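You operate a simulated robot arm through the tools that you are given. There is no shell and no other tool. Be economical: measure what you need, move in short steps, check, and stop when the job is done.

Carry out the task below with a simulated robot arm. There is one attempt and no reset: what you move stays moved.

Task
Put the felt pad on the round plate. Fetch the yellow tee block from the top of the press side table and set it on the ledge of the cream cabinet. Put the dark block on the top of the press side table away on the upper shelf of the steel rack. Stack the ring insert labelled "29 mm" from the top of the press side table on top of the ring insert that says "24 mm". Press the cream zero button three times. Press the blue down button three times. Fetch the silver block from the top of the cart table and stand it on the gold brass shim there. Put the grey rag on the ledge of the cream cabinet. Fetch the green-ended billet from the bottom shelf of the steel rack and stand it on the upper shelf of the steel rack. Take the grooved disc from the upper shelf of the steel rack and leave it on the top of the steel rack. Close the silver drawer. Fetch the wooden dauber and stand it on top of the small hub. Fetch the steel disc from the top of the steel rack and set it on the low shelf of the warming stand. Open the number 26 lid. Do these in any order. Set down upright: yellow tee block, silver block, green-ended billet, wooden dauber.

The check looks at the end state, three seconds after you hand in, the way a careful person would. Anything else that was tipped, shoved, dropped, spilled or broken makes it a failure. Lids that push on must go on centred and level and be pressed home; caps that screw on are set level and turned clockwise until they are tight.

Robot
A 7-joint arm with a two-finger parallel gripper on a trunk, on a base that drives. Base frame: it is fixed to the floor where the robot stands at the start and does not move with it; the origin is under the middle of the robot, x ahead of it, y to its left, z up. Readings come in m, degrees, newtons and seconds.
With the tool pointing down near the work surface it reaches from about 0.1 to 0.32 m from the robot's upright axis, wherever it stands. Its first joint turns from -115.0 to 115.0 degrees. Places, roughly: blue down button [-3.9, 0.9, 0.8]; brass shim [-4.25, 0.75, 0.5]; cream zero button [-2.6, 0.6, 1.3]; dark block (4x4x4 cm) [-2.7, 0, 0.8]; felt pad (5x5x4 cm) [0.7, 0, 1.2]; green-ended billet (4x4x8 cm) [0.6, 0.4, 0.3]; grey rag (7x7x4 cm) [-4.1, 0.2, 1]; grooved disc (6x6x3 cm) [0.5, 0, 1.2]; ledge of the cream cabinet (17x44 cm) [-1.62, 0.12, 0.74]; low shelf of the warming stand [0.7, 2.5, 0.3]; number 26 lid [-4.2, -0.1, 1]; ring insert [-2.75, -0.25, 0.75]; round plate (6x6x3 cm) [0.6, 2.3, 0.8]; silver block [-4.5, 0.75, 0.75]; silver drawer [0.4, 1, 0.7]; small hub (5x5x4 cm) [0.6, 2.4, 0.8]; steel disc (6x6x3 cm) [0.5, 0.5, 1.6]; top of the steel rack [0.7, 0, 1.6]; upper shelf of the steel rack [0.7, 0, 1.2]; wooden dauber (3x3x10 cm) [0.5, 0.5, 0.3]; yellow tee block (5x3x5 cm) [-2.6, 0, 0.8]. Payload 3.91 kg.
Tool frame: the origin (TCP) lies between the finger pads and is the grasp point; the fingertips stand 0.03 m ahead of it; z points along the fingers, y is the line along which they close. The gripper opens to 0.11 m. The fingers are 0.02 m wide and 0.01 m thick; the gripper's body (0.048 by 0.112 m) begins 0.055 m behind the TCP.
Orientation is that of the tool frame in the base frame, as a unit quaternion [x, y, z, w]. With the fingers straight down and closing along the base's y, the tool's x points along the base's -x, its y along +y and its z along -z.

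Tools
- The arm moves only by the tool move_arm. Its argument "steps" is a list of rows, each an object of numbers (a shift or turn left out is 0, a gripper value left out holds the last): "grip": the opening, from 0 (shut) to 1 (fully open); "dx", "dy", "dz": the shift along the tool's x, y, z in cm; "rx", "ry", "rz": the turn, a rotation vector about the tool's x, y, z in degrees. In form: [{"grip": .., "dx": .., "dy": .., "dz": .., "rx": .., "ry": .., "rz": ..}, ...]. A call has 1 to 12 rows; each row shifts and turns the commanded pose from where the row before left it, along the tool's axes as they then stand. Each row takes 0.2 s and may step no farther than 0.05 m and 8.6 degrees from the row before; otherwise, or with a gripper value out of range, the whole call is refused. A pose out of reach is approached as far as the arm can. The call stops where the force on the tool passes 40 N (or 10 N more than at its start, if that is more) or the arm is blocked; 0.2 s more then pass. Each finger travels about 0.108 m/s and halts on what it meets, pressing with about 32 N; the grip force reading is that of the motor and also rises with nothing between the fingers. The clock runs only during rows and for 0.2 s after the last one: add rows that do not move to give the fingers time. The reply holds the time, the measured pose of the TCP, the force on the tool along the base axes, the opening and the grip force, in the units named above and with some noise, with the torque about the TCP (base axes, N m) and any sound that the robot's microphone picked up, and new pictures: "show" is both (left out), scene, wrist or none.
- Cameras (640 x 400 px; columns grow to the right, rows downward): "scene" is now at [0.0216, 0.1308, 1.8153]; the picture's right is [-0.26, -0.96, 0.00], its down [-0.66, 0.18, -0.72] and it looks along [0.70, -0.19, -0.69] (base axes); focal length 214 px, centre (320, 200). "wrist" rides on the gripper at [0.072, 0.017, -0.103] in the tool frame; the picture's right is [-0.23, 0.97, 0.00], its down [-0.76, -0.18, -0.62] and it looks along [-0.61, -0.14, 0.78] (tool axes); focal length 222 px, centre (320, 200).
- move_column(by): slides the trunk up (or, below 0, down) by that many m; the arm and the scene camera ride with it, the base frame stays. It gives what a move gives, with no picture.
- base_move(legs): drives the robot by 1 to 6 legs, each [ahead, turn to the left] in m and degrees, along the robot's own axes; the way and the turn of a leg run together, so that a leg with both is an arc; at most 1.5 m and 180 degrees a leg. The arm and the cameras ride along, it lands a little off, and it stops where it bumps. It gives what a move gives, and a new picture of the scene camera.
- head_to(pan, tilt): turns the head with the scene camera to pan (to the left, within 155 degrees either way) and tilt (down, from -29 to 69), counted from straight ahead of the robot. It gives what a move gives, and a new picture of the scene camera.
- probe_pixels(camera, pixels): for up to 12 pixels [column, row] of the newest picture of that camera ("zoom" is the newest enlarged one), the place [x, y, z] in the base frame of the surface seen there, good to about 0.003 m. The clock stands still meanwhile.
- close_up(camera, box): a new picture of the part [left, top, right, bottom] of that camera's present view, enlarged. The clock stands still meanwhile.
- finish_job(): hands the job in; it is judged then, once.

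Go step by step. Measure first, check grasps and placings, and put right what went wrong. The budget is 378 turns and 360 pictures, counting those below and the enlarged ones. Unless the task says otherwise, let go and move clear before handing in, and close with one line.

The tools are called after ">>>" as name(argument=value, ...) on one line, values as JSON. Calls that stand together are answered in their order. move_arm: Moves the arm, as the interface text tells. Its arguments: {"type":"object","properties":{"steps":{"type":"array","items":{"type":"object","properties":{"grip":{"type":"number"},"dx":{"type":"number"},"dy":{"type":"number"},"dz":{"type":"number"},"rx":{"type":"number"},"ry":{"type":"number"},"rz":{"type":"number"}}}},"show":{"type":"string","enum":["both","scene","wrist","none"]}},"required":["steps"]} The other tools are called the same way: move_column (by) slides the trunk up or down; base_move (legs) drives the base; head_to (pan, tilt) turns the head that bears the scene camera; probe_pixels (camera, pixels) gives the place of the surface under pixels of a picture; close_up (camera, box) takes an enlarged picture of a part of a camera's view; finish_job () hands the job in.

At the start:

```text
time_s: 0.0
eef_pos: [0.3833, 0.1116, 1.0]
tcp_rot: [0.0, 1.0, 0.0, 0.0]
wrist_force: [-0.3, -0.2, 0.3]
ft_torque: [0.01, 0.01, -0.04]
grip_width: 0.11
finger_force: 0.1
trunk travel left (down, up): [-0.925, 0.065]
robot x, y, heading: [-0.0003, 0.0002, 0.1]
head pan, tilt: [-15.3, 43.5]
```

scene: 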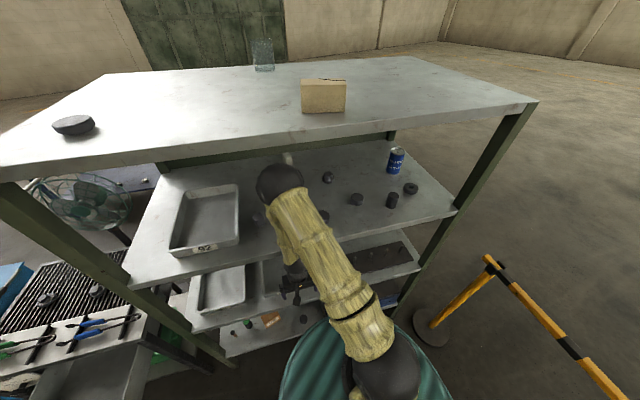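
wrist: 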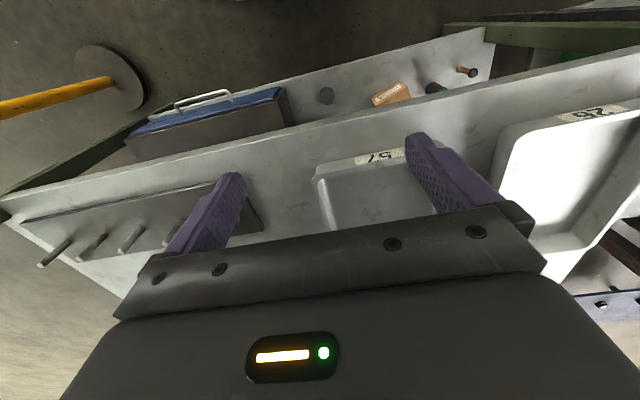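

The scene shows the steel rack ahead with the steel disc on top (73,125), and small things on the upper shelf (325-410,175-215). I'll take enlarged views and measure them.

>>> close_up(camera="scene", box=[240, 130, 440, 255])

>>> probe_pixels(camera="scene", pixels=[[73, 125], [323, 95], [328, 177], [356, 199], [392, 200], [410, 188], [396, 160], [325, 215], [456, 212], [535, 103], [5, 165], [205, 215]])

>>> close_up(camera="wrist", box=[300, 0, 540, 150])

```text
3.20 times, centred on (340, 192) of scene
```

zoom: 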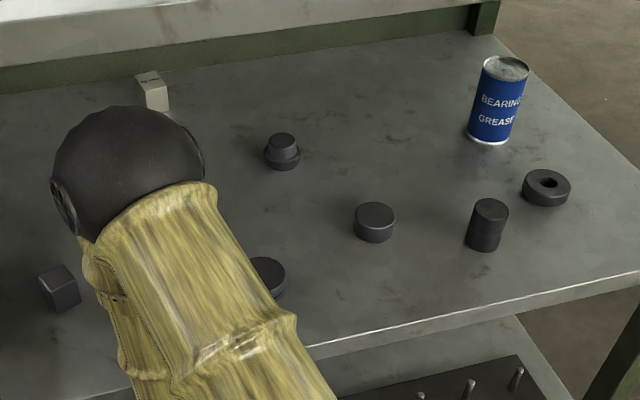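

```text
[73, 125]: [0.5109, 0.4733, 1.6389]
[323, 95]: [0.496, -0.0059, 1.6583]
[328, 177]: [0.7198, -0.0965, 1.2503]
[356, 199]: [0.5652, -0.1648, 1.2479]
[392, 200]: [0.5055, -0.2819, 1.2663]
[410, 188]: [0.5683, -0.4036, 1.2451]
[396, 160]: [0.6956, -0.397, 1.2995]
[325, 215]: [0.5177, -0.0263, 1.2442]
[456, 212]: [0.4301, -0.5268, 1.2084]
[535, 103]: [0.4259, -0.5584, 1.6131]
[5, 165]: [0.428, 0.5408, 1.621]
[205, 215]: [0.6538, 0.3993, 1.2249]
```

```text
2.67 times, centred on (420, 75) of wrist
```

zoom: 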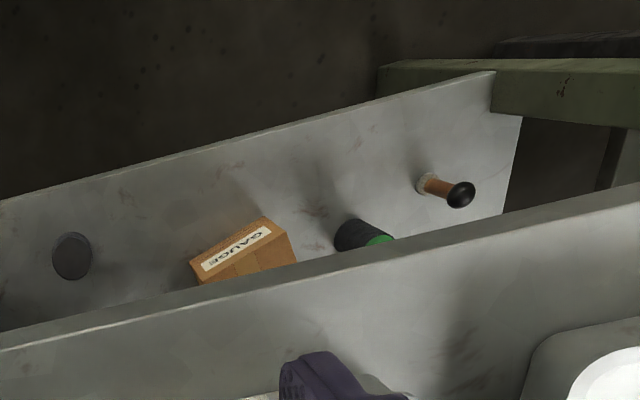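

The upper shelf holds several dark discs I need to tell apart. I'll back up and lower the trunk for a flatter view of the shelf.

>>> base_move(legs=[[-0.35, 0]])

>>> move_column(by=-0.35)

>>> head_to(pan=-8, tilt=20)

```text
time_s: 2.6
eef_pos: [0.0332, 0.1104, 1.0004]
tcp_rot: [0.001, 1.0, 0.0, 0.0]
wrist_force: [0.0, 0.7, 0.7]
ft_torque: [-0.01, -0.01, 0.0]
grip_width: 0.1103
finger_force: 0.1
trunk travel left (down, up): [-0.925, 0.065]
robot x, y, heading: [-0.3484, 0.0001, -0.1]
head pan, tilt: [-15.3, 43.5]
```

scene: 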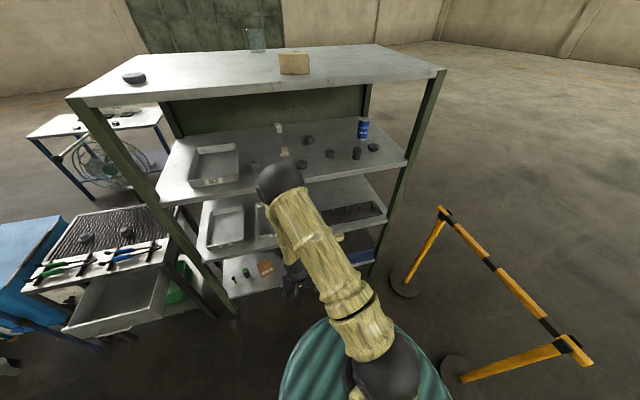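

```text
time_s: 6.0
eef_pos: [0.0339, 0.1108, 0.6496]
tcp_rot: [0.001, 1.0, 0.0, 0.0]
wrist_force: [0.5, 0.8, 0.0]
ft_torque: [-0.01, 0.02, 0.0]
grip_width: 0.1099
finger_force: 0.0
trunk travel left (down, up): [-0.575, 0.415]
robot x, y, heading: [-0.3452, 0.0028, -0.1]
head pan, tilt: [-15.3, 43.5]
```

```text
time_s: 6.9
eef_pos: [0.0348, 0.1096, 0.6496]
tcp_rot: [0.001, 1.0, 0.0, 0.0]
wrist_force: [-0.3, -0.2, -0.3]
ft_torque: [0.01, 0.01, 0.01]
grip_width: 0.1097
finger_force: 0.0
trunk travel left (down, up): [-0.575, 0.415]
robot x, y, heading: [-0.3501, -0.0001, -0.4]
head pan, tilt: [-8.0, 20.0]
```

scene: 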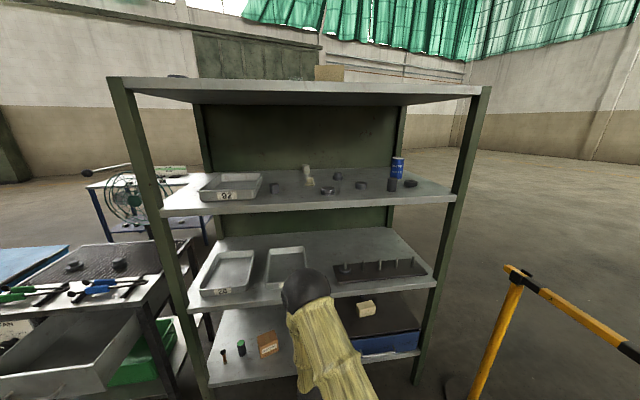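

>>> close_up(camera="scene", box=[240, 140, 440, 220])

>>> close_up(camera="scene", box=[0, 220, 320, 400])

>>> probe_pixels(camera="scene", pixels=[[306, 172], [312, 182], [333, 177], [362, 186], [326, 190], [273, 187], [450, 200], [165, 210], [240, 345], [224, 352], [268, 340], [120, 265]])

```text
3.20 times, centred on (340, 180) of scene
```

zoom: 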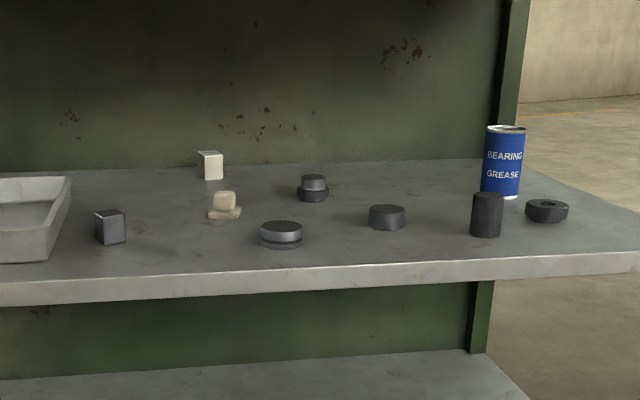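

```text
2.00 times, centred on (160, 310) of scene
```

zoom: 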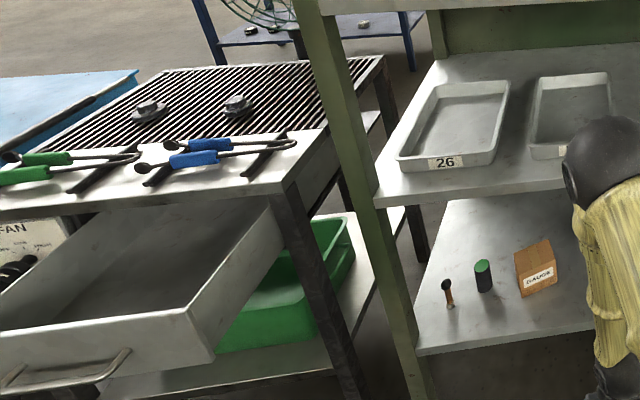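

```text
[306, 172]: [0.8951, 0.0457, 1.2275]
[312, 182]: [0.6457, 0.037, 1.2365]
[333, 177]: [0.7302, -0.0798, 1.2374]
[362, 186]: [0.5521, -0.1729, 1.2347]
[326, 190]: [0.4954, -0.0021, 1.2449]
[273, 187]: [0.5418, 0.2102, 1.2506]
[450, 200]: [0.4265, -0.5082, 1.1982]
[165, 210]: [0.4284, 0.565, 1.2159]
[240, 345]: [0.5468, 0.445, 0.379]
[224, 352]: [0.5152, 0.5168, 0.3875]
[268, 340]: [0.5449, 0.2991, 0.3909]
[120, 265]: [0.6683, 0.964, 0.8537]
```

The grooved disc is at zoom (281,234) → about (0.52,-0.01,1.21) and the cream pad at zoom (224,206) → (0.65,0.04). I'll test whether the wrist can turn 180° so the camera sits above when the tool tilts forward.

>>> move_arm(steps=[{"rz": 8.5}, {"rz": 8.5}, {"rz": 8.5}, {"rz": 8.5}, {"rz": 8.5}, {"rz": 8.5}, {"rz": 8.5}, {"rz": 8.5}, {"rz": 8.5}, {"rz": 8.5}, {"rz": 8.5}], show="none")

>>> move_arm(steps=[{"rz": 8.5}, {"rz": 8.5}, {"rz": 8.5}, {"rz": 8.5}, {"rz": 8.5}, {"rz": 8.5}, {"rz": 8.5}, {"rz": 8.5}, {"rz": 8.5}, {"rz": 8.5}, {"rz": 1.5}], show="both")

```text
time_s: 9.3
eef_pos: [0.0341, 0.1102, 0.6495]
tcp_rot: [0.73, 0.683, 0.0, 0.0]
wrist_force: [0.1, 0.5, 0.0]
ft_torque: [0.01, 0.02, -0.02]
grip_width: 0.1101
finger_force: 0.0
trunk travel left (down, up): [-0.575, 0.415]
robot x, y, heading: [-0.3485, 0.0036, -0.2]
head pan, tilt: [-8.0, 20.0]
```

```text
time_s: 11.7
eef_pos: [0.0344, 0.11, 0.6494]
tcp_rot: [1.0, -0.001, -0.001, 0.0]
wrist_force: [-0.6, 0.2, -0.6]
ft_torque: [-0.03, -0.01, 0.0]
grip_width: 0.1101
finger_force: 0.0
trunk travel left (down, up): [-0.575, 0.415]
robot x, y, heading: [-0.346, -0.0018, 0.0]
head pan, tilt: [-8.0, 20.0]
```

scene: 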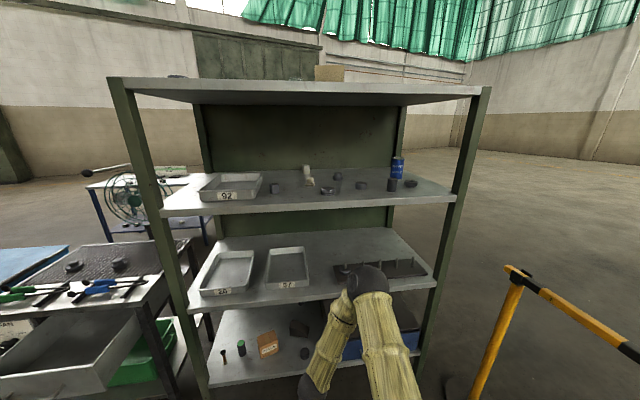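
wrist: 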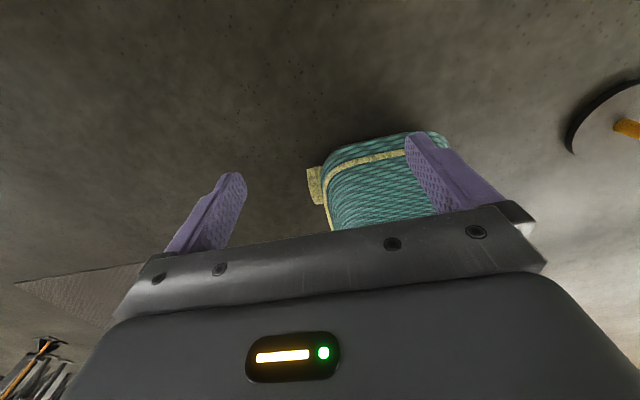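

The wrist turns fully. Now tilt the tool forward to horizontal and see how far it reaches.

>>> move_arm(steps=[{"ry": 8.5}, {"ry": 8.5}, {"ry": 8.5}, {"ry": 8.5}, {"ry": 8.5}, {"ry": 8.5}, {"ry": 8.5}, {"ry": 8.5}, {"ry": 8.5}, {"ry": 8.5}, {"ry": 5}], show="both")

```text
time_s: 14.1
eef_pos: [0.1885, 0.1428, 0.6327]
tcp_rot: [0.708, 0.0, 0.706, 0.001]
wrist_force: [-0.6, -0.1, 0.1]
ft_torque: [0.03, -0.02, 0.01]
grip_width: 0.1099
finger_force: 0.0
out of reach, approached as far as the arm can: row 8, 9, 10, 11
trunk travel left (down, up): [-0.575, 0.415]
robot x, y, heading: [-0.3486, -0.001, -0.2]
head pan, tilt: [-8.0, 20.0]
```

scene: 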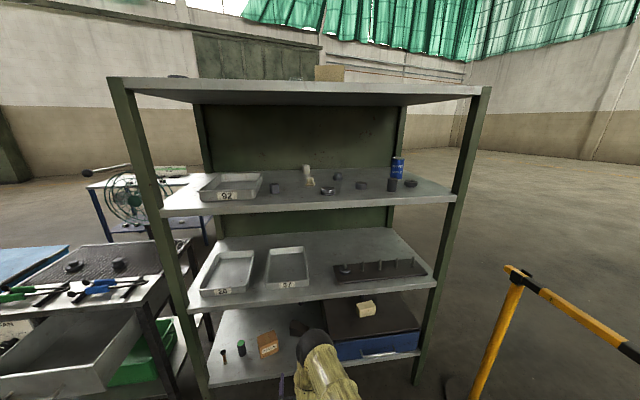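
wrist: 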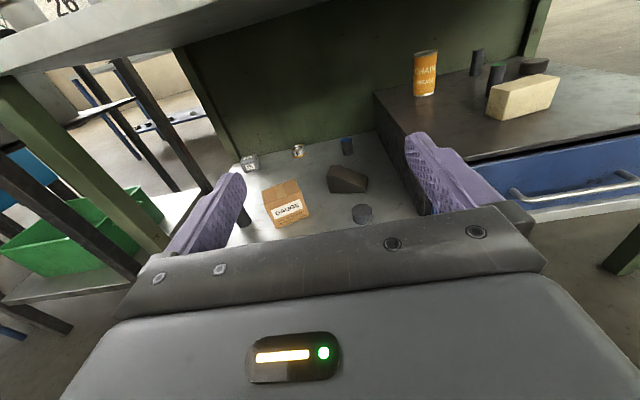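

Horizontal tool works with TCP 0.54 m ahead of the axis. I'll probe how far it extends and how high it goes.

>>> move_arm(steps=[{"dx": 5}, {"dx": 5}, {"dx": 5}, {"dx": 5}, {"dx": 5}], show="none")

>>> move_column(by=0.4)

```text
time_s: 15.3
eef_pos: [0.1912, 0.1448, 0.8851]
tcp_rot: [0.707, 0.0, 0.707, 0.0]
wrist_force: [0.2, 0.1, 0.2]
ft_torque: [-0.03, 0.01, 0.03]
grip_width: 0.1102
finger_force: 0.0
out of reach, approached as far as the arm can: row 1
trunk travel left (down, up): [-0.575, 0.415]
robot x, y, heading: [-0.3504, -0.0014, 0.0]
head pan, tilt: [-8.0, 20.0]
```

```text
time_s: 19.1
eef_pos: [0.1929, 0.1438, 1.2841]
tcp_rot: [0.708, 0.0, 0.707, 0.0]
wrist_force: [-0.1, 0.1, -0.4]
ft_torque: [0.03, 0.01, 0.04]
grip_width: 0.1101
finger_force: 0.1
trunk travel left (down, up): [-0.975, 0.015]
robot x, y, heading: [-0.3492, 0.0015, -0.0]
head pan, tilt: [-8.0, 20.0]
```

Now extend forward to find the reach limit at this height (rack front edge at x 0.43, so up to about 0.38).

>>> move_arm(steps=[{"dz": 5}, {"dz": 5}, {"dz": 5}], show="both")

```text
time_s: 19.9
eef_pos: [0.346, 0.143, 1.2853]
tcp_rot: [0.708, -0.001, 0.707, 0.001]
wrist_force: [0.5, 0.5, -0.2]
ft_torque: [0.01, 0.03, -0.01]
grip_width: 0.1101
finger_force: 0.0
trunk travel left (down, up): [-0.975, 0.015]
robot x, y, heading: [-0.3511, 0.0008, 0.1]
head pan, tilt: [-8.0, 20.0]
```

scene: 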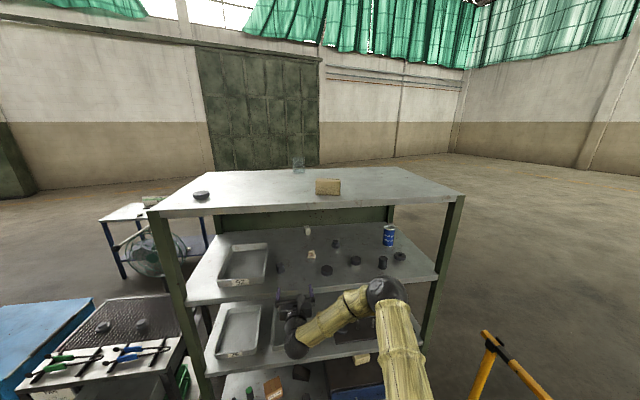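
wrist: 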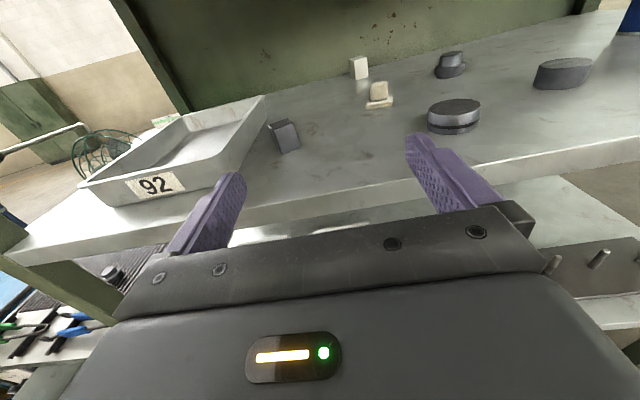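

The grooved disc shows at wrist (454,115), cream pad at (379,95). I'll zoom and measure.

>>> close_up(camera="wrist", box=[240, 30, 640, 160])

>>> probe_pixels(camera="wrist", pixels=[[454, 106], [454, 116], [430, 118], [478, 114], [456, 132], [379, 103], [379, 89], [450, 60], [450, 73], [400, 110], [563, 70], [359, 68]])

```text
1.60 times, centred on (440, 95) of wrist
```

zoom: 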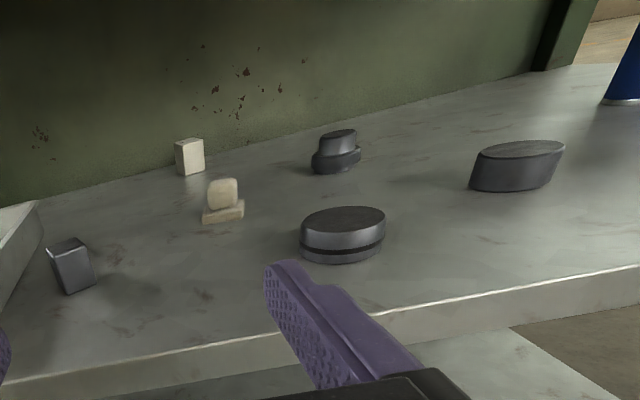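

```text
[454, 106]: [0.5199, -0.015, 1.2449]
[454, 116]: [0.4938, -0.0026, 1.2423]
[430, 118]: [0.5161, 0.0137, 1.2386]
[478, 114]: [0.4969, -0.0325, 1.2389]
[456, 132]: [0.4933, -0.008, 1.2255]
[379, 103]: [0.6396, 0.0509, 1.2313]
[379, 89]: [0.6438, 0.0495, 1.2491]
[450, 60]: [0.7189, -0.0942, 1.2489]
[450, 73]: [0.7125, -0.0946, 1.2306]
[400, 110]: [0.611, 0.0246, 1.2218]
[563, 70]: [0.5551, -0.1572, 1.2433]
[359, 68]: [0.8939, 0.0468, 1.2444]
```

>>> close_up(camera="wrist", box=[340, 40, 500, 140])

>>> probe_pixels(camera="zoom", pixels=[[110, 260], [207, 252], [110, 278], [160, 265], [130, 190], [180, 190], [155, 168], [386, 120], [490, 110], [440, 130], [440, 65], [420, 195]])

```text
4.00 times, centred on (420, 90) of wrist
```

zoom: 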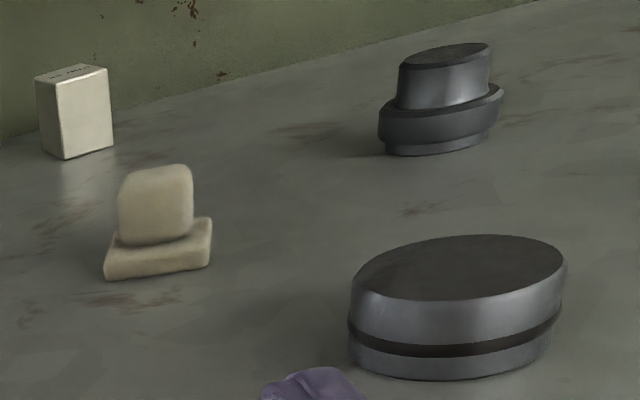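

```text
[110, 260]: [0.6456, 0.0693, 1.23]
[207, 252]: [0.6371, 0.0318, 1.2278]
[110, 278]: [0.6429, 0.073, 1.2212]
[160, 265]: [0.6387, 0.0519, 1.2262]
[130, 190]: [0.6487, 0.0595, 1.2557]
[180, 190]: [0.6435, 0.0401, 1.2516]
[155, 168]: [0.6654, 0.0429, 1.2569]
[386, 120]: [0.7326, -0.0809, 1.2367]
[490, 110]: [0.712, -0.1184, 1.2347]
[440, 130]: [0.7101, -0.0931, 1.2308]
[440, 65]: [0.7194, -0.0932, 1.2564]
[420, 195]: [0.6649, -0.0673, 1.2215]
```

The cream pad with a knob is the felt pad (about (0.66,0.05)). First the grooved disc at (0.524,-0.01): retract, centre on it, pitch down 30°, and drive in 0.3 m.

>>> move_arm(steps=[{"dz": -5}, {"dz": -5}, {"dz": -5, "dy": 3}, {"dy": 4}, {"dy": 4}, {"dy": 4}, {"dx": 3}, {"ry": -7.5}, {"ry": -7.5}, {"ry": -7.5}, {"ry": -7.5}], show="none")

>>> base_move(legs=[[0.22, 0]])

>>> move_arm(steps=[{"grip": 1}], show="wrist")

```text
refused: row 3 steps farther than a row can; nothing moved
```

```text
time_s: 21.8
eef_pos: [0.5638, 0.1419, 1.2859]
tcp_rot: [0.708, -0.001, 0.707, 0.001]
wrist_force: [-0.2, 0.3, 0.0]
ft_torque: [-0.01, -0.05, -0.01]
grip_width: 0.1103
finger_force: 0.1
trunk travel left (down, up): [-0.975, 0.015]
robot x, y, heading: [-0.1303, -0.0033, -0.4]
head pan, tilt: [-8.0, 20.0]
```

scene: 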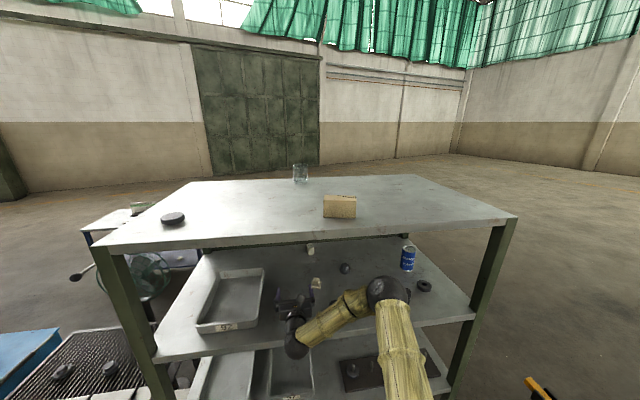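

```text
time_s: 22.2
eef_pos: [0.5633, 0.1418, 1.286]
tcp_rot: [0.707, -0.001, 0.707, 0.001]
wrist_force: [1.0, -0.7, -0.5]
ft_torque: [-0.01, 0.03, -0.04]
grip_width: 0.11
finger_force: 0.0
trunk travel left (down, up): [-0.975, 0.015]
robot x, y, heading: [-0.1309, 0.0007, -0.2]
head pan, tilt: [-8.0, 20.0]
```

wrist: 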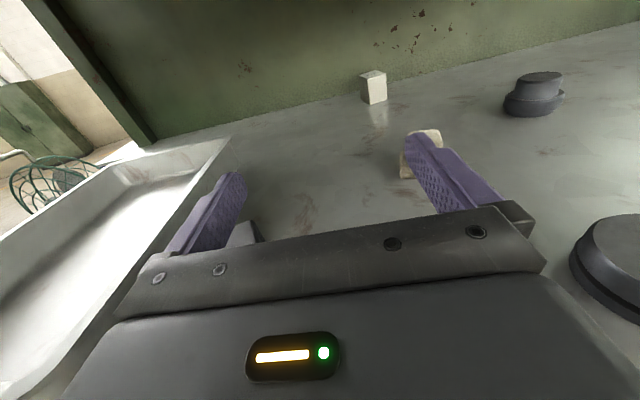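

The drive went in with the arm extended but clear of things (cube passed under). Now retract and line up with the grooved disc.

>>> move_arm(steps=[{"dz": -5}, {"dz": -5}, {"dz": -5}, {"dy": 5}, {"dy": 5}, {"dy": 5}, {"dx": 3}, {"ry": -7.5}, {"ry": -7.5}, {"ry": -7.5}, {"ry": -7.5}], show="wrist")

```text
time_s: 24.6
eef_pos: [0.4122, -0.007, 1.3154]
tcp_rot: [0.867, -0.002, 0.499, 0.001]
wrist_force: [-0.7, 0.1, -0.5]
ft_torque: [-0.05, -0.01, -0.01]
grip_width: 0.1102
finger_force: 0.1
trunk travel left (down, up): [-0.975, 0.015]
robot x, y, heading: [-0.1297, 0.0016, -0.6]
head pan, tilt: [-8.0, 20.0]
```

wrist: 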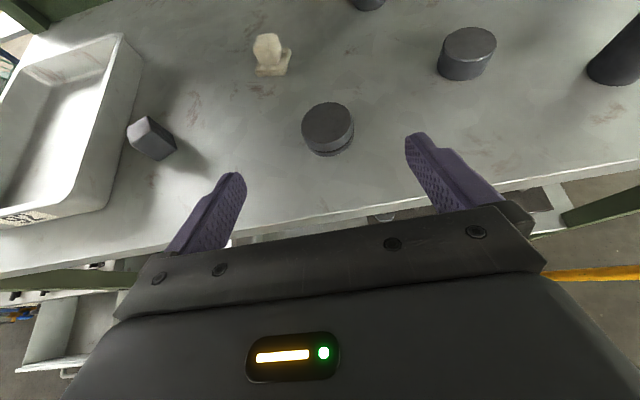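

>>> probe_pixels(camera="wrist", pixels=[[327, 120], [303, 125], [351, 122], [326, 104], [329, 138], [340, 175], [269, 40], [259, 70], [290, 68]])

```text
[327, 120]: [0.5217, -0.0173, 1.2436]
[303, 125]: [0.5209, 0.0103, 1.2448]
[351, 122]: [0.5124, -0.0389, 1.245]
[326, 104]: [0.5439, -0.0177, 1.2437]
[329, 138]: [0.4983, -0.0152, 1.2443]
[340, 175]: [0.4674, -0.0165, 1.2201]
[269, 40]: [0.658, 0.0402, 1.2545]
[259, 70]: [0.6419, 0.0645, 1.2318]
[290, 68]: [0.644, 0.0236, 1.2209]
```

Disc centre (0.521,-0.014), top 1.244. Approach along the tool and close.

>>> move_arm(steps=[{"dx": -1, "dy": 0.7}, {"dz": 4}, {"dz": 4}, {"dz": 4.1}, {"grip": 0.3}, {"grip": 0.3}, {"grip": 0.3}, {"grip": 0.3}], show="wrist")

```text
time_s: 26.4
eef_pos: [0.5128, -0.0188, 1.2458]
tcp_rot: [0.866, -0.003, 0.499, 0.002]
wrist_force: [0.7, -0.3, -0.2]
ft_torque: [-0.04, 0.01, -0.01]
grip_width: 0.0555
finger_force: 31.7
trunk travel left (down, up): [-0.975, 0.015]
robot x, y, heading: [-0.1279, -0.0039, -0.4]
head pan, tilt: [-8.0, 20.0]
```

wrist: 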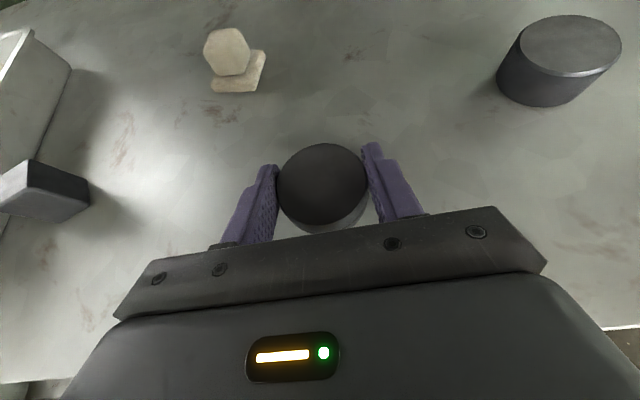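

Held (opening 5.6 cm). Lift, withdraw out of the shelf, then rise in front of the rack.

>>> move_arm(steps=[{"dx": 3.46, "dz": -2}, {"dz": -3.9, "dx": -2.25}, {"dz": -3.9, "dx": -2.25}, {"dz": -3.9, "dx": -2.25}, {"dz": -3.9, "dx": -2.25}], show="none")

>>> move_arm(steps=[{"dx": 4.3, "dz": -2.5}, {"dx": 4.3, "dz": -2.5}, {"dx": 4.3, "dz": -2.5}, {"dx": 4.3, "dz": -2.5}, {"dx": 4.3, "dz": -2.5}, {"dx": 4.3, "dz": -2.5}, {"dx": 4.3, "dz": -2.5}, {"dx": 4.3, "dz": -2.5}], show="both")

```text
time_s: 27.6
eef_pos: [0.3897, -0.0153, 1.2884]
tcp_rot: [0.866, -0.001, 0.5, 0.001]
wrist_force: [-0.4, 0.5, -4.4]
ft_torque: [0.02, -0.01, -0.01]
grip_width: 0.055
finger_force: 31.7
out of reach, approached as far as the arm can: row 4, 5
trunk travel left (down, up): [-0.975, 0.015]
robot x, y, heading: [-0.1314, -0.0045, -0.2]
head pan, tilt: [-8.0, 20.0]
```

```text
time_s: 29.4
eef_pos: [0.3896, -0.0117, 1.6856]
tcp_rot: [0.866, -0.001, 0.499, 0.001]
wrist_force: [-0.3, 0.3, -3.4]
ft_torque: [0.01, 0.02, 0.03]
grip_width: 0.0552
finger_force: 32.1
trunk travel left (down, up): [-0.975, 0.015]
robot x, y, heading: [-0.1247, 0.0008, -0.3]
head pan, tilt: [-8.0, 20.0]
```

scene: 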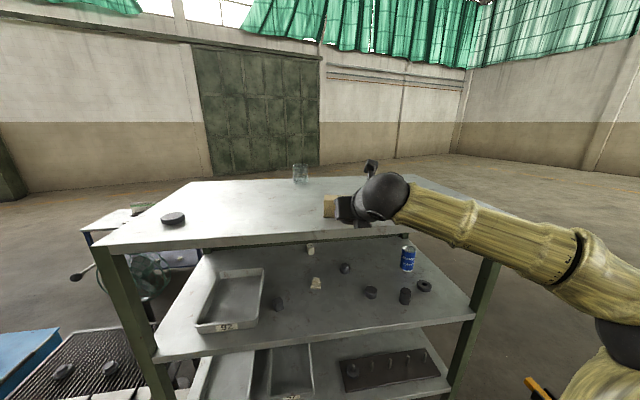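
wrist: 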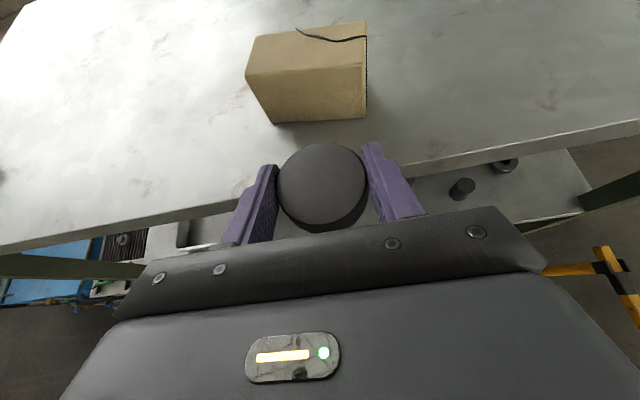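

Disc is above the top now; the box is at wrist (310,70), so I'll place it to the left of the box. Measure the top's surface.

>>> probe_pixels(camera="wrist", pixels=[[200, 170], [150, 150], [220, 120], [247, 85], [365, 115], [275, 122]])

>>> move_arm(steps=[{"dy": -5}, {"dy": -5}, {"dy": -5}, {"dz": 4.33, "dx": 2.5}, {"dz": 4.33, "dx": 2.5}], show="wrist")

```text
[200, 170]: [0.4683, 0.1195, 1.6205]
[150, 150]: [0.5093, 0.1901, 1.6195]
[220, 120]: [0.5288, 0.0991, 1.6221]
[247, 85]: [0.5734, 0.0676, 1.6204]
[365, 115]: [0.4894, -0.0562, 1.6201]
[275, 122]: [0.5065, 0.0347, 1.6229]
```

```text
time_s: 30.6
eef_pos: [0.4952, 0.1361, 1.6845]
tcp_rot: [0.867, -0.001, 0.499, 0.001]
wrist_force: [1.1, -0.3, -4.8]
ft_torque: [-0.01, 0.06, -0.02]
grip_width: 0.0554
finger_force: 32.3
trunk travel left (down, up): [-0.975, 0.015]
robot x, y, heading: [-0.1288, 0.0009, -0.4]
head pan, tilt: [-8.0, 20.0]
```

wrist: 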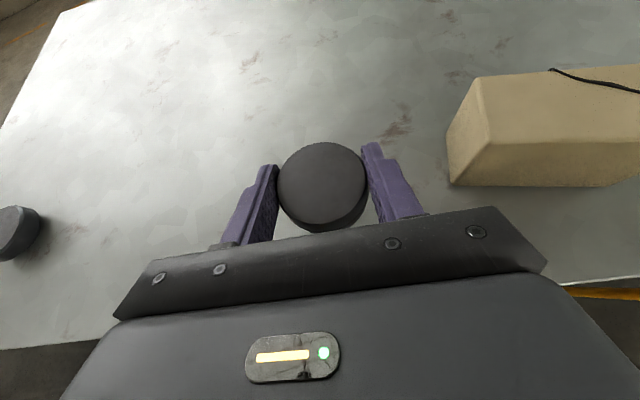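

Surface is 1.6205; lower about 3.5 cm gently until contact.

>>> move_arm(steps=[{"dx": -2.6, "dz": 1.5}, {"dx": -0.26, "dz": 0.15}, {"dx": -0.17, "dz": 0.1}], show="none")

```text
time_s: 31.4
eef_pos: [0.491, 0.1341, 1.6487]
tcp_rot: [0.866, -0.002, 0.5, 0.001]
wrist_force: [-0.8, 0.7, -5.1]
ft_torque: [0.01, 0.06, 0.0]
grip_width: 0.0552
finger_force: 32.2
trunk travel left (down, up): [-0.975, 0.015]
robot x, y, heading: [-0.1323, -0.0027, -0.3]
head pan, tilt: [-8.0, 20.0]
```

>>> move_arm(steps=[{"dx": -0.17, "dz": 0.1}, {"dx": -0.17, "dz": 0.1}], show="wrist")

```text
time_s: 32.0
eef_pos: [0.4916, 0.1339, 1.6455]
tcp_rot: [0.866, -0.003, 0.5, 0.001]
wrist_force: [-0.8, -0.7, -4.2]
ft_torque: [-0.04, 0.03, -0.01]
grip_width: 0.0552
finger_force: 32.0
trunk travel left (down, up): [-0.975, 0.015]
robot x, y, heading: [-0.132, 0.0014, -0.4]
head pan, tilt: [-8.0, 20.0]
```

wrist: 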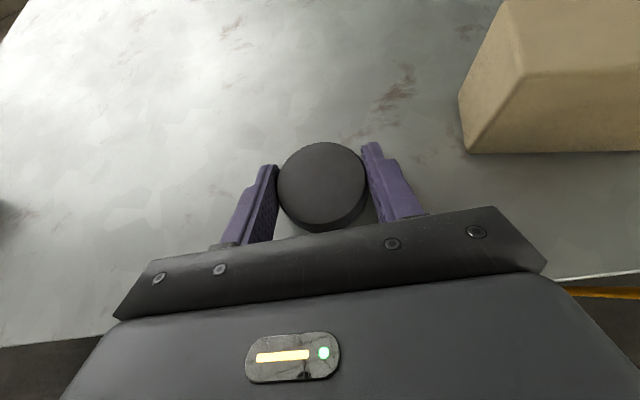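

>>> move_arm(steps=[{"dx": -0.09, "dz": 0.05}, {"dx": -0.09, "dz": 0.05}], show="none")

```text
time_s: 32.6
eef_pos: [0.4909, 0.135, 1.645]
tcp_rot: [0.865, -0.002, 0.501, 0.001]
wrist_force: [5.9, 0.5, 12.6]
ft_torque: [-0.09, 0.2, 0.0]
grip_width: 0.0554
finger_force: 32.3
trunk travel left (down, up): [-0.975, 0.015]
robot x, y, heading: [-0.1281, -0.0013, -0.3]
head pan, tilt: [-8.0, 20.0]
```

Contact (force +12 N). Release and back off upward.

>>> move_arm(steps=[{"grip": 0.6}, {"grip": 0.8}, {"grip": 0.8}, {"dx": 4.3, "dz": -2.5}, {"dx": 4.3, "dz": -2.5}], show="wrist")

```text
time_s: 33.8
eef_pos: [0.4893, 0.1327, 1.7448]
tcp_rot: [0.866, -0.001, 0.5, 0.001]
wrist_force: [-0.7, -0.9, 0.0]
ft_torque: [0.0, 0.01, 0.01]
grip_width: 0.0878
finger_force: 0.0
trunk travel left (down, up): [-0.975, 0.015]
robot x, y, heading: [-0.1295, 0.0008, -0.2]
head pan, tilt: [-8.0, 20.0]
```

wrist: 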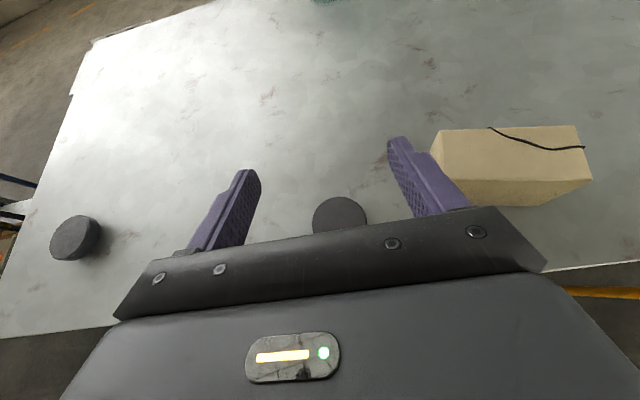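

Grooved disc sits flat on the top. Next the felt pad: back off 0.15 m, then lower the arm in front of the rack.

>>> base_move(legs=[[-0.18, 0]])

>>> move_arm(steps=[{"dx": -4.33, "dz": 2.5}, {"dx": -4.33, "dz": 2.5}, {"dx": -4.33, "dz": 2.5}, {"dx": -4.33, "dz": 2.5}, {"dx": -4.33, "dz": 2.5}, {"dx": -4.33, "dz": 2.5}, {"dx": -4.33, "dz": 2.5}, {"dx": -4.33, "dz": 2.5}, {"dy": 5}, {"dy": 4.2}, {"ry": 7.5}, {"ry": 7.5}], show="wrist")

```text
time_s: 35.4
eef_pos: [0.3079, 0.133, 1.7448]
tcp_rot: [0.866, -0.003, 0.5, 0.002]
wrist_force: [0.1, 0.4, 0.4]
ft_torque: [0.01, -0.02, 0.05]
grip_width: 0.0879
finger_force: 0.1
trunk travel left (down, up): [-0.975, 0.015]
robot x, y, heading: [-0.3117, 0.0034, -0.2]
head pan, tilt: [-8.0, 20.0]
```

scene: 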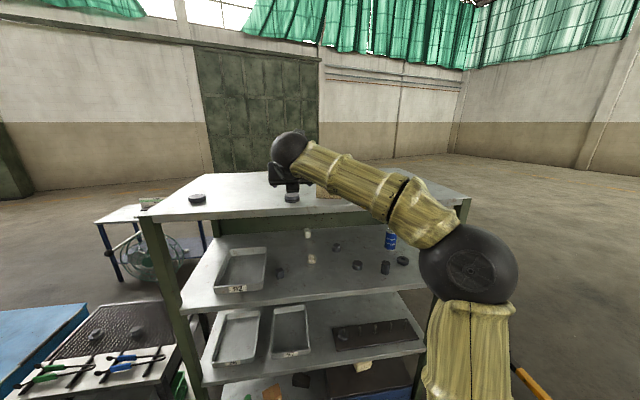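

```text
time_s: 38.0
eef_pos: [0.3078, 0.0403, 1.3458]
tcp_rot: [0.793, -0.002, 0.609, 0.0]
wrist_force: [0.0, 0.0, 0.4]
ft_torque: [0.05, -0.02, 0.06]
grip_width: 0.0881
finger_force: 0.0
trunk travel left (down, up): [-0.975, 0.015]
robot x, y, heading: [-0.3112, 0.002, -0.2]
head pan, tilt: [-8.0, 20.0]
```

wrist: 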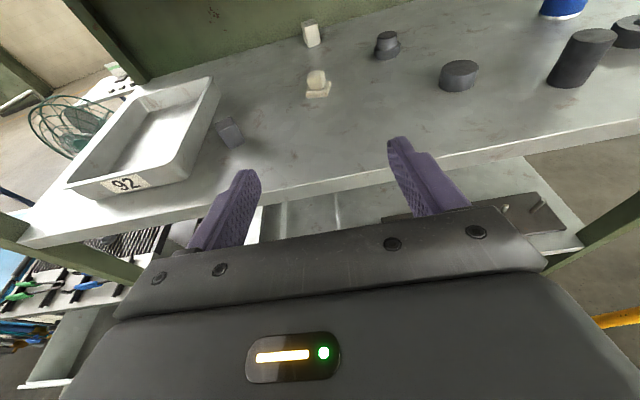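

Pitch is 15° down. Drive in 0.22 m (TCP ends at x≈0.53, 1.35 high, clear) and measure the pad closely.

>>> base_move(legs=[[0.22, 0]])

>>> close_up(camera="wrist", box=[240, 0, 440, 125])

```text
time_s: 39.9
eef_pos: [0.5264, 0.0366, 1.3456]
tcp_rot: [0.794, -0.004, 0.608, 0.003]
wrist_force: [0.5, -1.1, -0.6]
ft_torque: [0.02, 0.01, 0.02]
grip_width: 0.0879
finger_force: 0.1
trunk travel left (down, up): [-0.975, 0.015]
robot x, y, heading: [-0.0902, -0.0017, -0.6]
head pan, tilt: [-8.0, 20.0]
```

scene: 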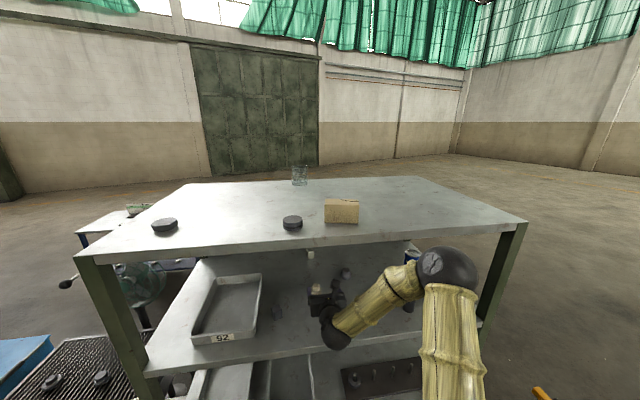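

```text
3.20 times, centred on (340, 62) of wrist
```

zoom: 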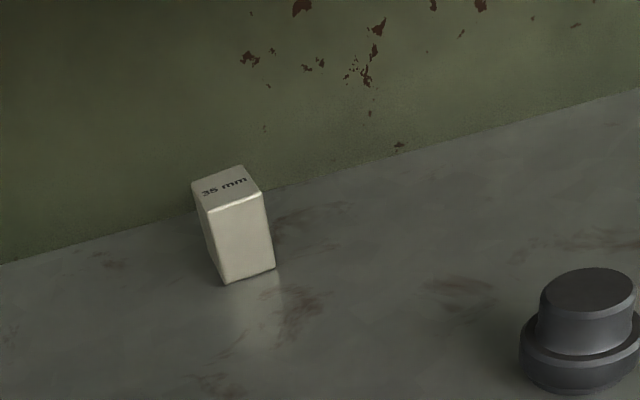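

The pad must now be lower in the wrist view; look at that part.

>>> close_up(camera="wrist", box=[230, 80, 430, 205])

```text
3.20 times, centred on (330, 142) of wrist
```

zoom: 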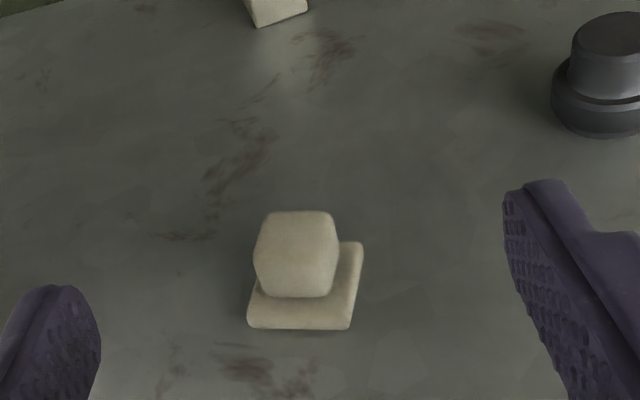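

>>> probe_pixels(camera="zoom", pixels=[[262, 255], [330, 255], [297, 225], [297, 245], [297, 280], [252, 315], [348, 315], [300, 312], [360, 250], [345, 300], [300, 350]])

```text
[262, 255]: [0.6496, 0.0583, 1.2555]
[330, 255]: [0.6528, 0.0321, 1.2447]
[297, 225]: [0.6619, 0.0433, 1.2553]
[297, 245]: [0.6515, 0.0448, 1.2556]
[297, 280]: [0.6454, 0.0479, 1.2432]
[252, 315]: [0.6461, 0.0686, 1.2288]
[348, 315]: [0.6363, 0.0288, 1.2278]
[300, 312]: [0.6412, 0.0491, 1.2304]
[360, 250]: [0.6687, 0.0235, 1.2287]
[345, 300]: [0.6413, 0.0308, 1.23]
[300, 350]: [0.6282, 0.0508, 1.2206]
```

Pad is yawed about 14° right, knob centre ≈(0.659,0.0445). Align yaw, descend, and come in partway.

>>> move_arm(steps=[{"rx": -6.75, "rz": 1.8}, {"rx": -6.75, "rz": 1.8}, {"dy": -4}, {"dx": -3}, {"dx": -3.07}, {"dz": 5}, {"dz": 5}], show="wrist")

```text
time_s: 41.5
eef_pos: [0.6126, 0.0583, 1.259]
tcp_rot: [0.787, -0.1, 0.604, 0.077]
wrist_force: [0.1, 0.3, -1.1]
ft_torque: [-0.03, 0.01, -0.03]
grip_width: 0.0881
finger_force: 0.0
trunk travel left (down, up): [-0.975, 0.015]
robot x, y, heading: [-0.0896, -0.0017, -0.2]
head pan, tilt: [-8.0, 20.0]
```

wrist: 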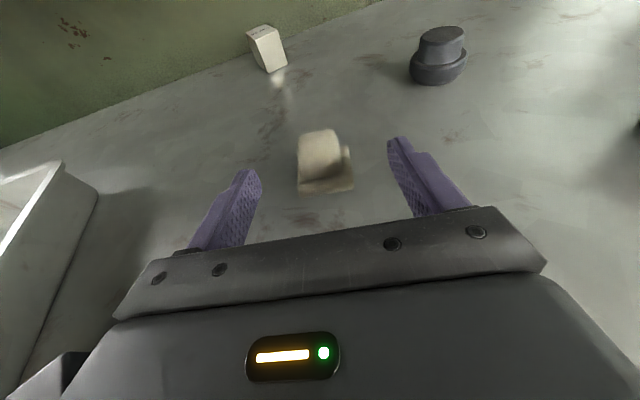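

>>> move_arm(steps=[{"dz": 4.4, "dy": 0.2}, {"grip": 0.1}, {"grip": 0.1}, {"grip": 0.1}, {"grip": 0.1}, {"grip": 0.1}], show="wrist")

```text
time_s: 42.9
eef_pos: [0.6543, 0.0464, 1.2497]
tcp_rot: [0.787, -0.099, 0.604, 0.076]
wrist_force: [0.9, -0.2, -0.1]
ft_torque: [-0.02, -0.01, 0.04]
grip_width: 0.0292
finger_force: 32.1
trunk travel left (down, up): [-0.975, 0.015]
robot x, y, heading: [-0.0906, -0.0006, -0.8]
head pan, tilt: [-8.0, 20.0]
```

wrist: 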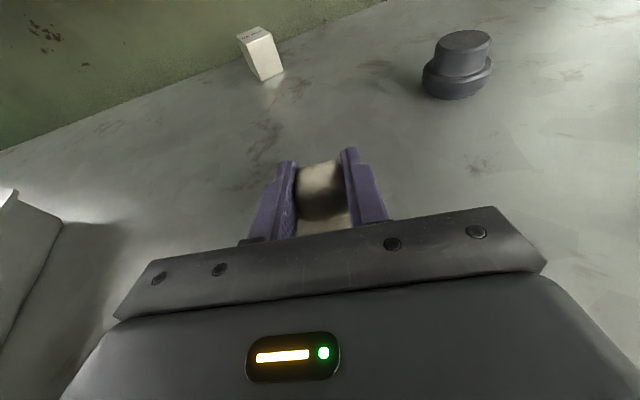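

Knob held (2.9 cm). Lift 5 cm and back the base out.

>>> move_arm(steps=[{"dx": 2.4, "dz": -0.65}, {"dx": 2.4, "dz": -0.65}], show="none")

>>> base_move(legs=[[-0.5, 0]])

>>> head_to(pan=60, tilt=25)

```text
time_s: 43.5
eef_pos: [0.6554, 0.0435, 1.3009]
tcp_rot: [0.787, -0.099, 0.604, 0.076]
wrist_force: [0.6, 0.1, -0.9]
ft_torque: [0.0, 0.0, 0.02]
grip_width: 0.0293
finger_force: 31.5
trunk travel left (down, up): [-0.975, 0.015]
robot x, y, heading: [-0.0956, 0.0006, -0.4]
head pan, tilt: [-8.0, 20.0]
```

```text
time_s: 46.4
eef_pos: [0.2174, 0.0495, 1.2976]
tcp_rot: [0.788, -0.099, 0.603, 0.076]
wrist_force: [0.2, 0.0, 0.1]
ft_torque: [0.02, 0.05, 0.01]
grip_width: 0.0292
finger_force: 32.0
trunk travel left (down, up): [-0.975, 0.015]
robot x, y, heading: [-0.5352, 0.0004, -0.3]
head pan, tilt: [-8.0, 20.0]
stopped in leg 1: the robot was blocked; the commanded pose is now the measured one
```

scene: 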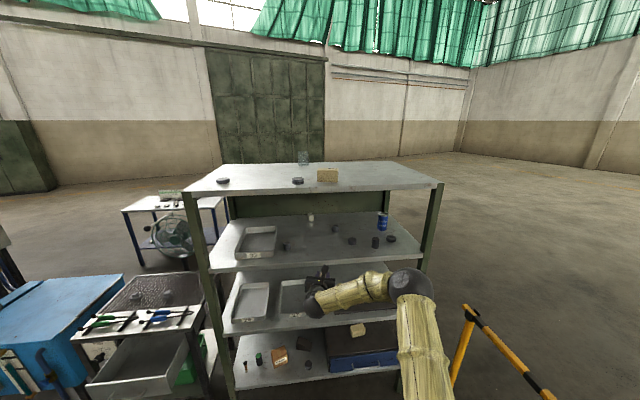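

```text
time_s: 47.8
eef_pos: [0.2142, 0.0499, 1.3002]
tcp_rot: [0.787, -0.099, 0.604, 0.076]
wrist_force: [-0.4, 1.3, -0.6]
ft_torque: [-0.01, -0.02, 0.0]
grip_width: 0.0294
finger_force: 32.1
trunk travel left (down, up): [-0.975, 0.015]
robot x, y, heading: [-0.537, 0.004, -0.1]
head pan, tilt: [60.0, 25.0]
```

scene: 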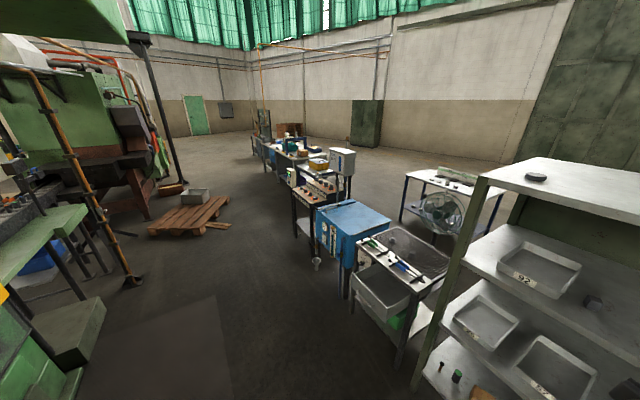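

The base bumped something behind at x≈-0.54. Look behind.

>>> head_to(pan=150, tilt=45)

>>> head_to(pan=-150, tilt=45)

```text
time_s: 49.4
eef_pos: [0.2141, 0.0544, 1.3]
tcp_rot: [0.787, -0.098, 0.604, 0.078]
wrist_force: [0.6, -0.3, -1.0]
ft_torque: [0.02, 0.0, 0.0]
grip_width: 0.0294
finger_force: 31.5
trunk travel left (down, up): [-0.975, 0.015]
robot x, y, heading: [-0.5312, 0.0002, -0.4]
head pan, tilt: [150.0, 45.0]
```

scene: 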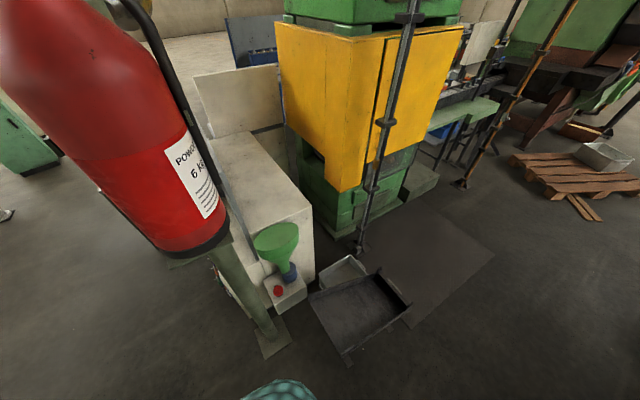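

```text
time_s: 53.5
eef_pos: [0.2388, 0.0474, 1.2923]
tcp_rot: [0.791, -0.1, 0.599, 0.076]
wrist_force: [0.1, -1.2, -0.9]
ft_torque: [-0.02, -0.05, 0.0]
grip_width: 0.0293
finger_force: 31.6
trunk travel left (down, up): [-0.975, 0.015]
robot x, y, heading: [-0.5237, 0.0031, -0.7]
head pan, tilt: [-150.0, 45.0]
```

scene: 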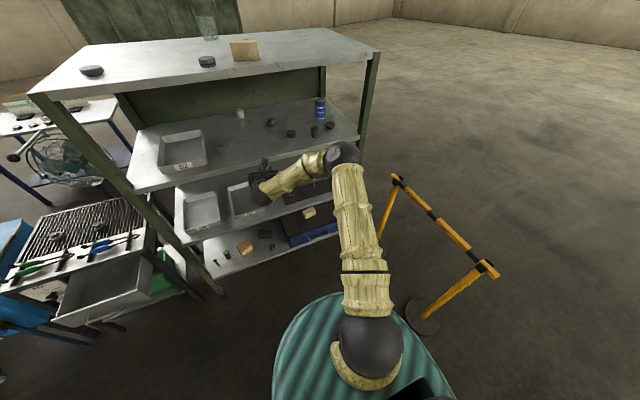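

The extinguisher post is right behind the robot. The head reading and picture disagree, so I'll bring the head forward and recheck.

>>> head_to(pan=0, tilt=30)

>>> base_move(legs=[[0.1, 0]])

```text
time_s: 55.9
eef_pos: [0.2148, 0.0484, 1.2998]
tcp_rot: [0.787, -0.099, 0.604, 0.077]
wrist_force: [1.1, 0.3, -0.7]
ft_torque: [-0.03, 0.0, -0.01]
grip_width: 0.0292
finger_force: 31.4
trunk travel left (down, up): [-0.975, 0.015]
robot x, y, heading: [-0.5404, 0.0036, -0.2]
head pan, tilt: [0.0, 30.0]
```

scene: 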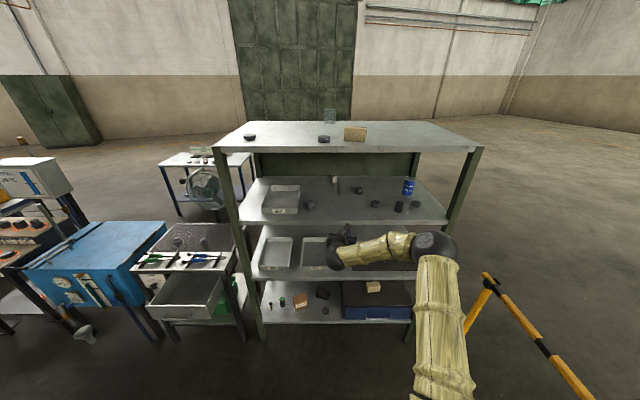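

```text
time_s: 57.1
eef_pos: [0.3129, 0.0503, 1.3002]
tcp_rot: [0.787, -0.099, 0.604, 0.076]
wrist_force: [-0.2, 0.3, -0.9]
ft_torque: [0.01, 0.0, 0.0]
grip_width: 0.0293
finger_force: 32.0
trunk travel left (down, up): [-0.975, 0.015]
robot x, y, heading: [-0.4343, 0.0049, -0.5]
head pan, tilt: [0.0, 30.0]
```

scene: 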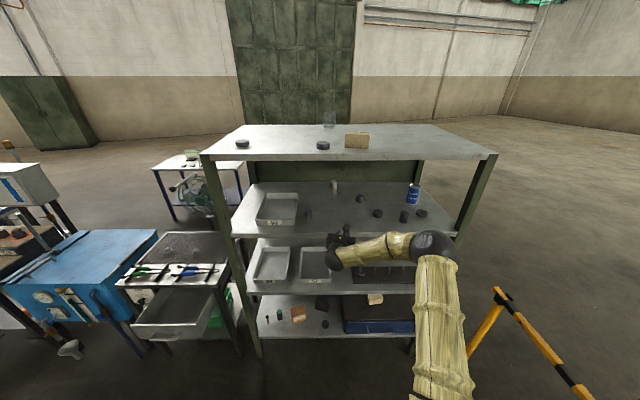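

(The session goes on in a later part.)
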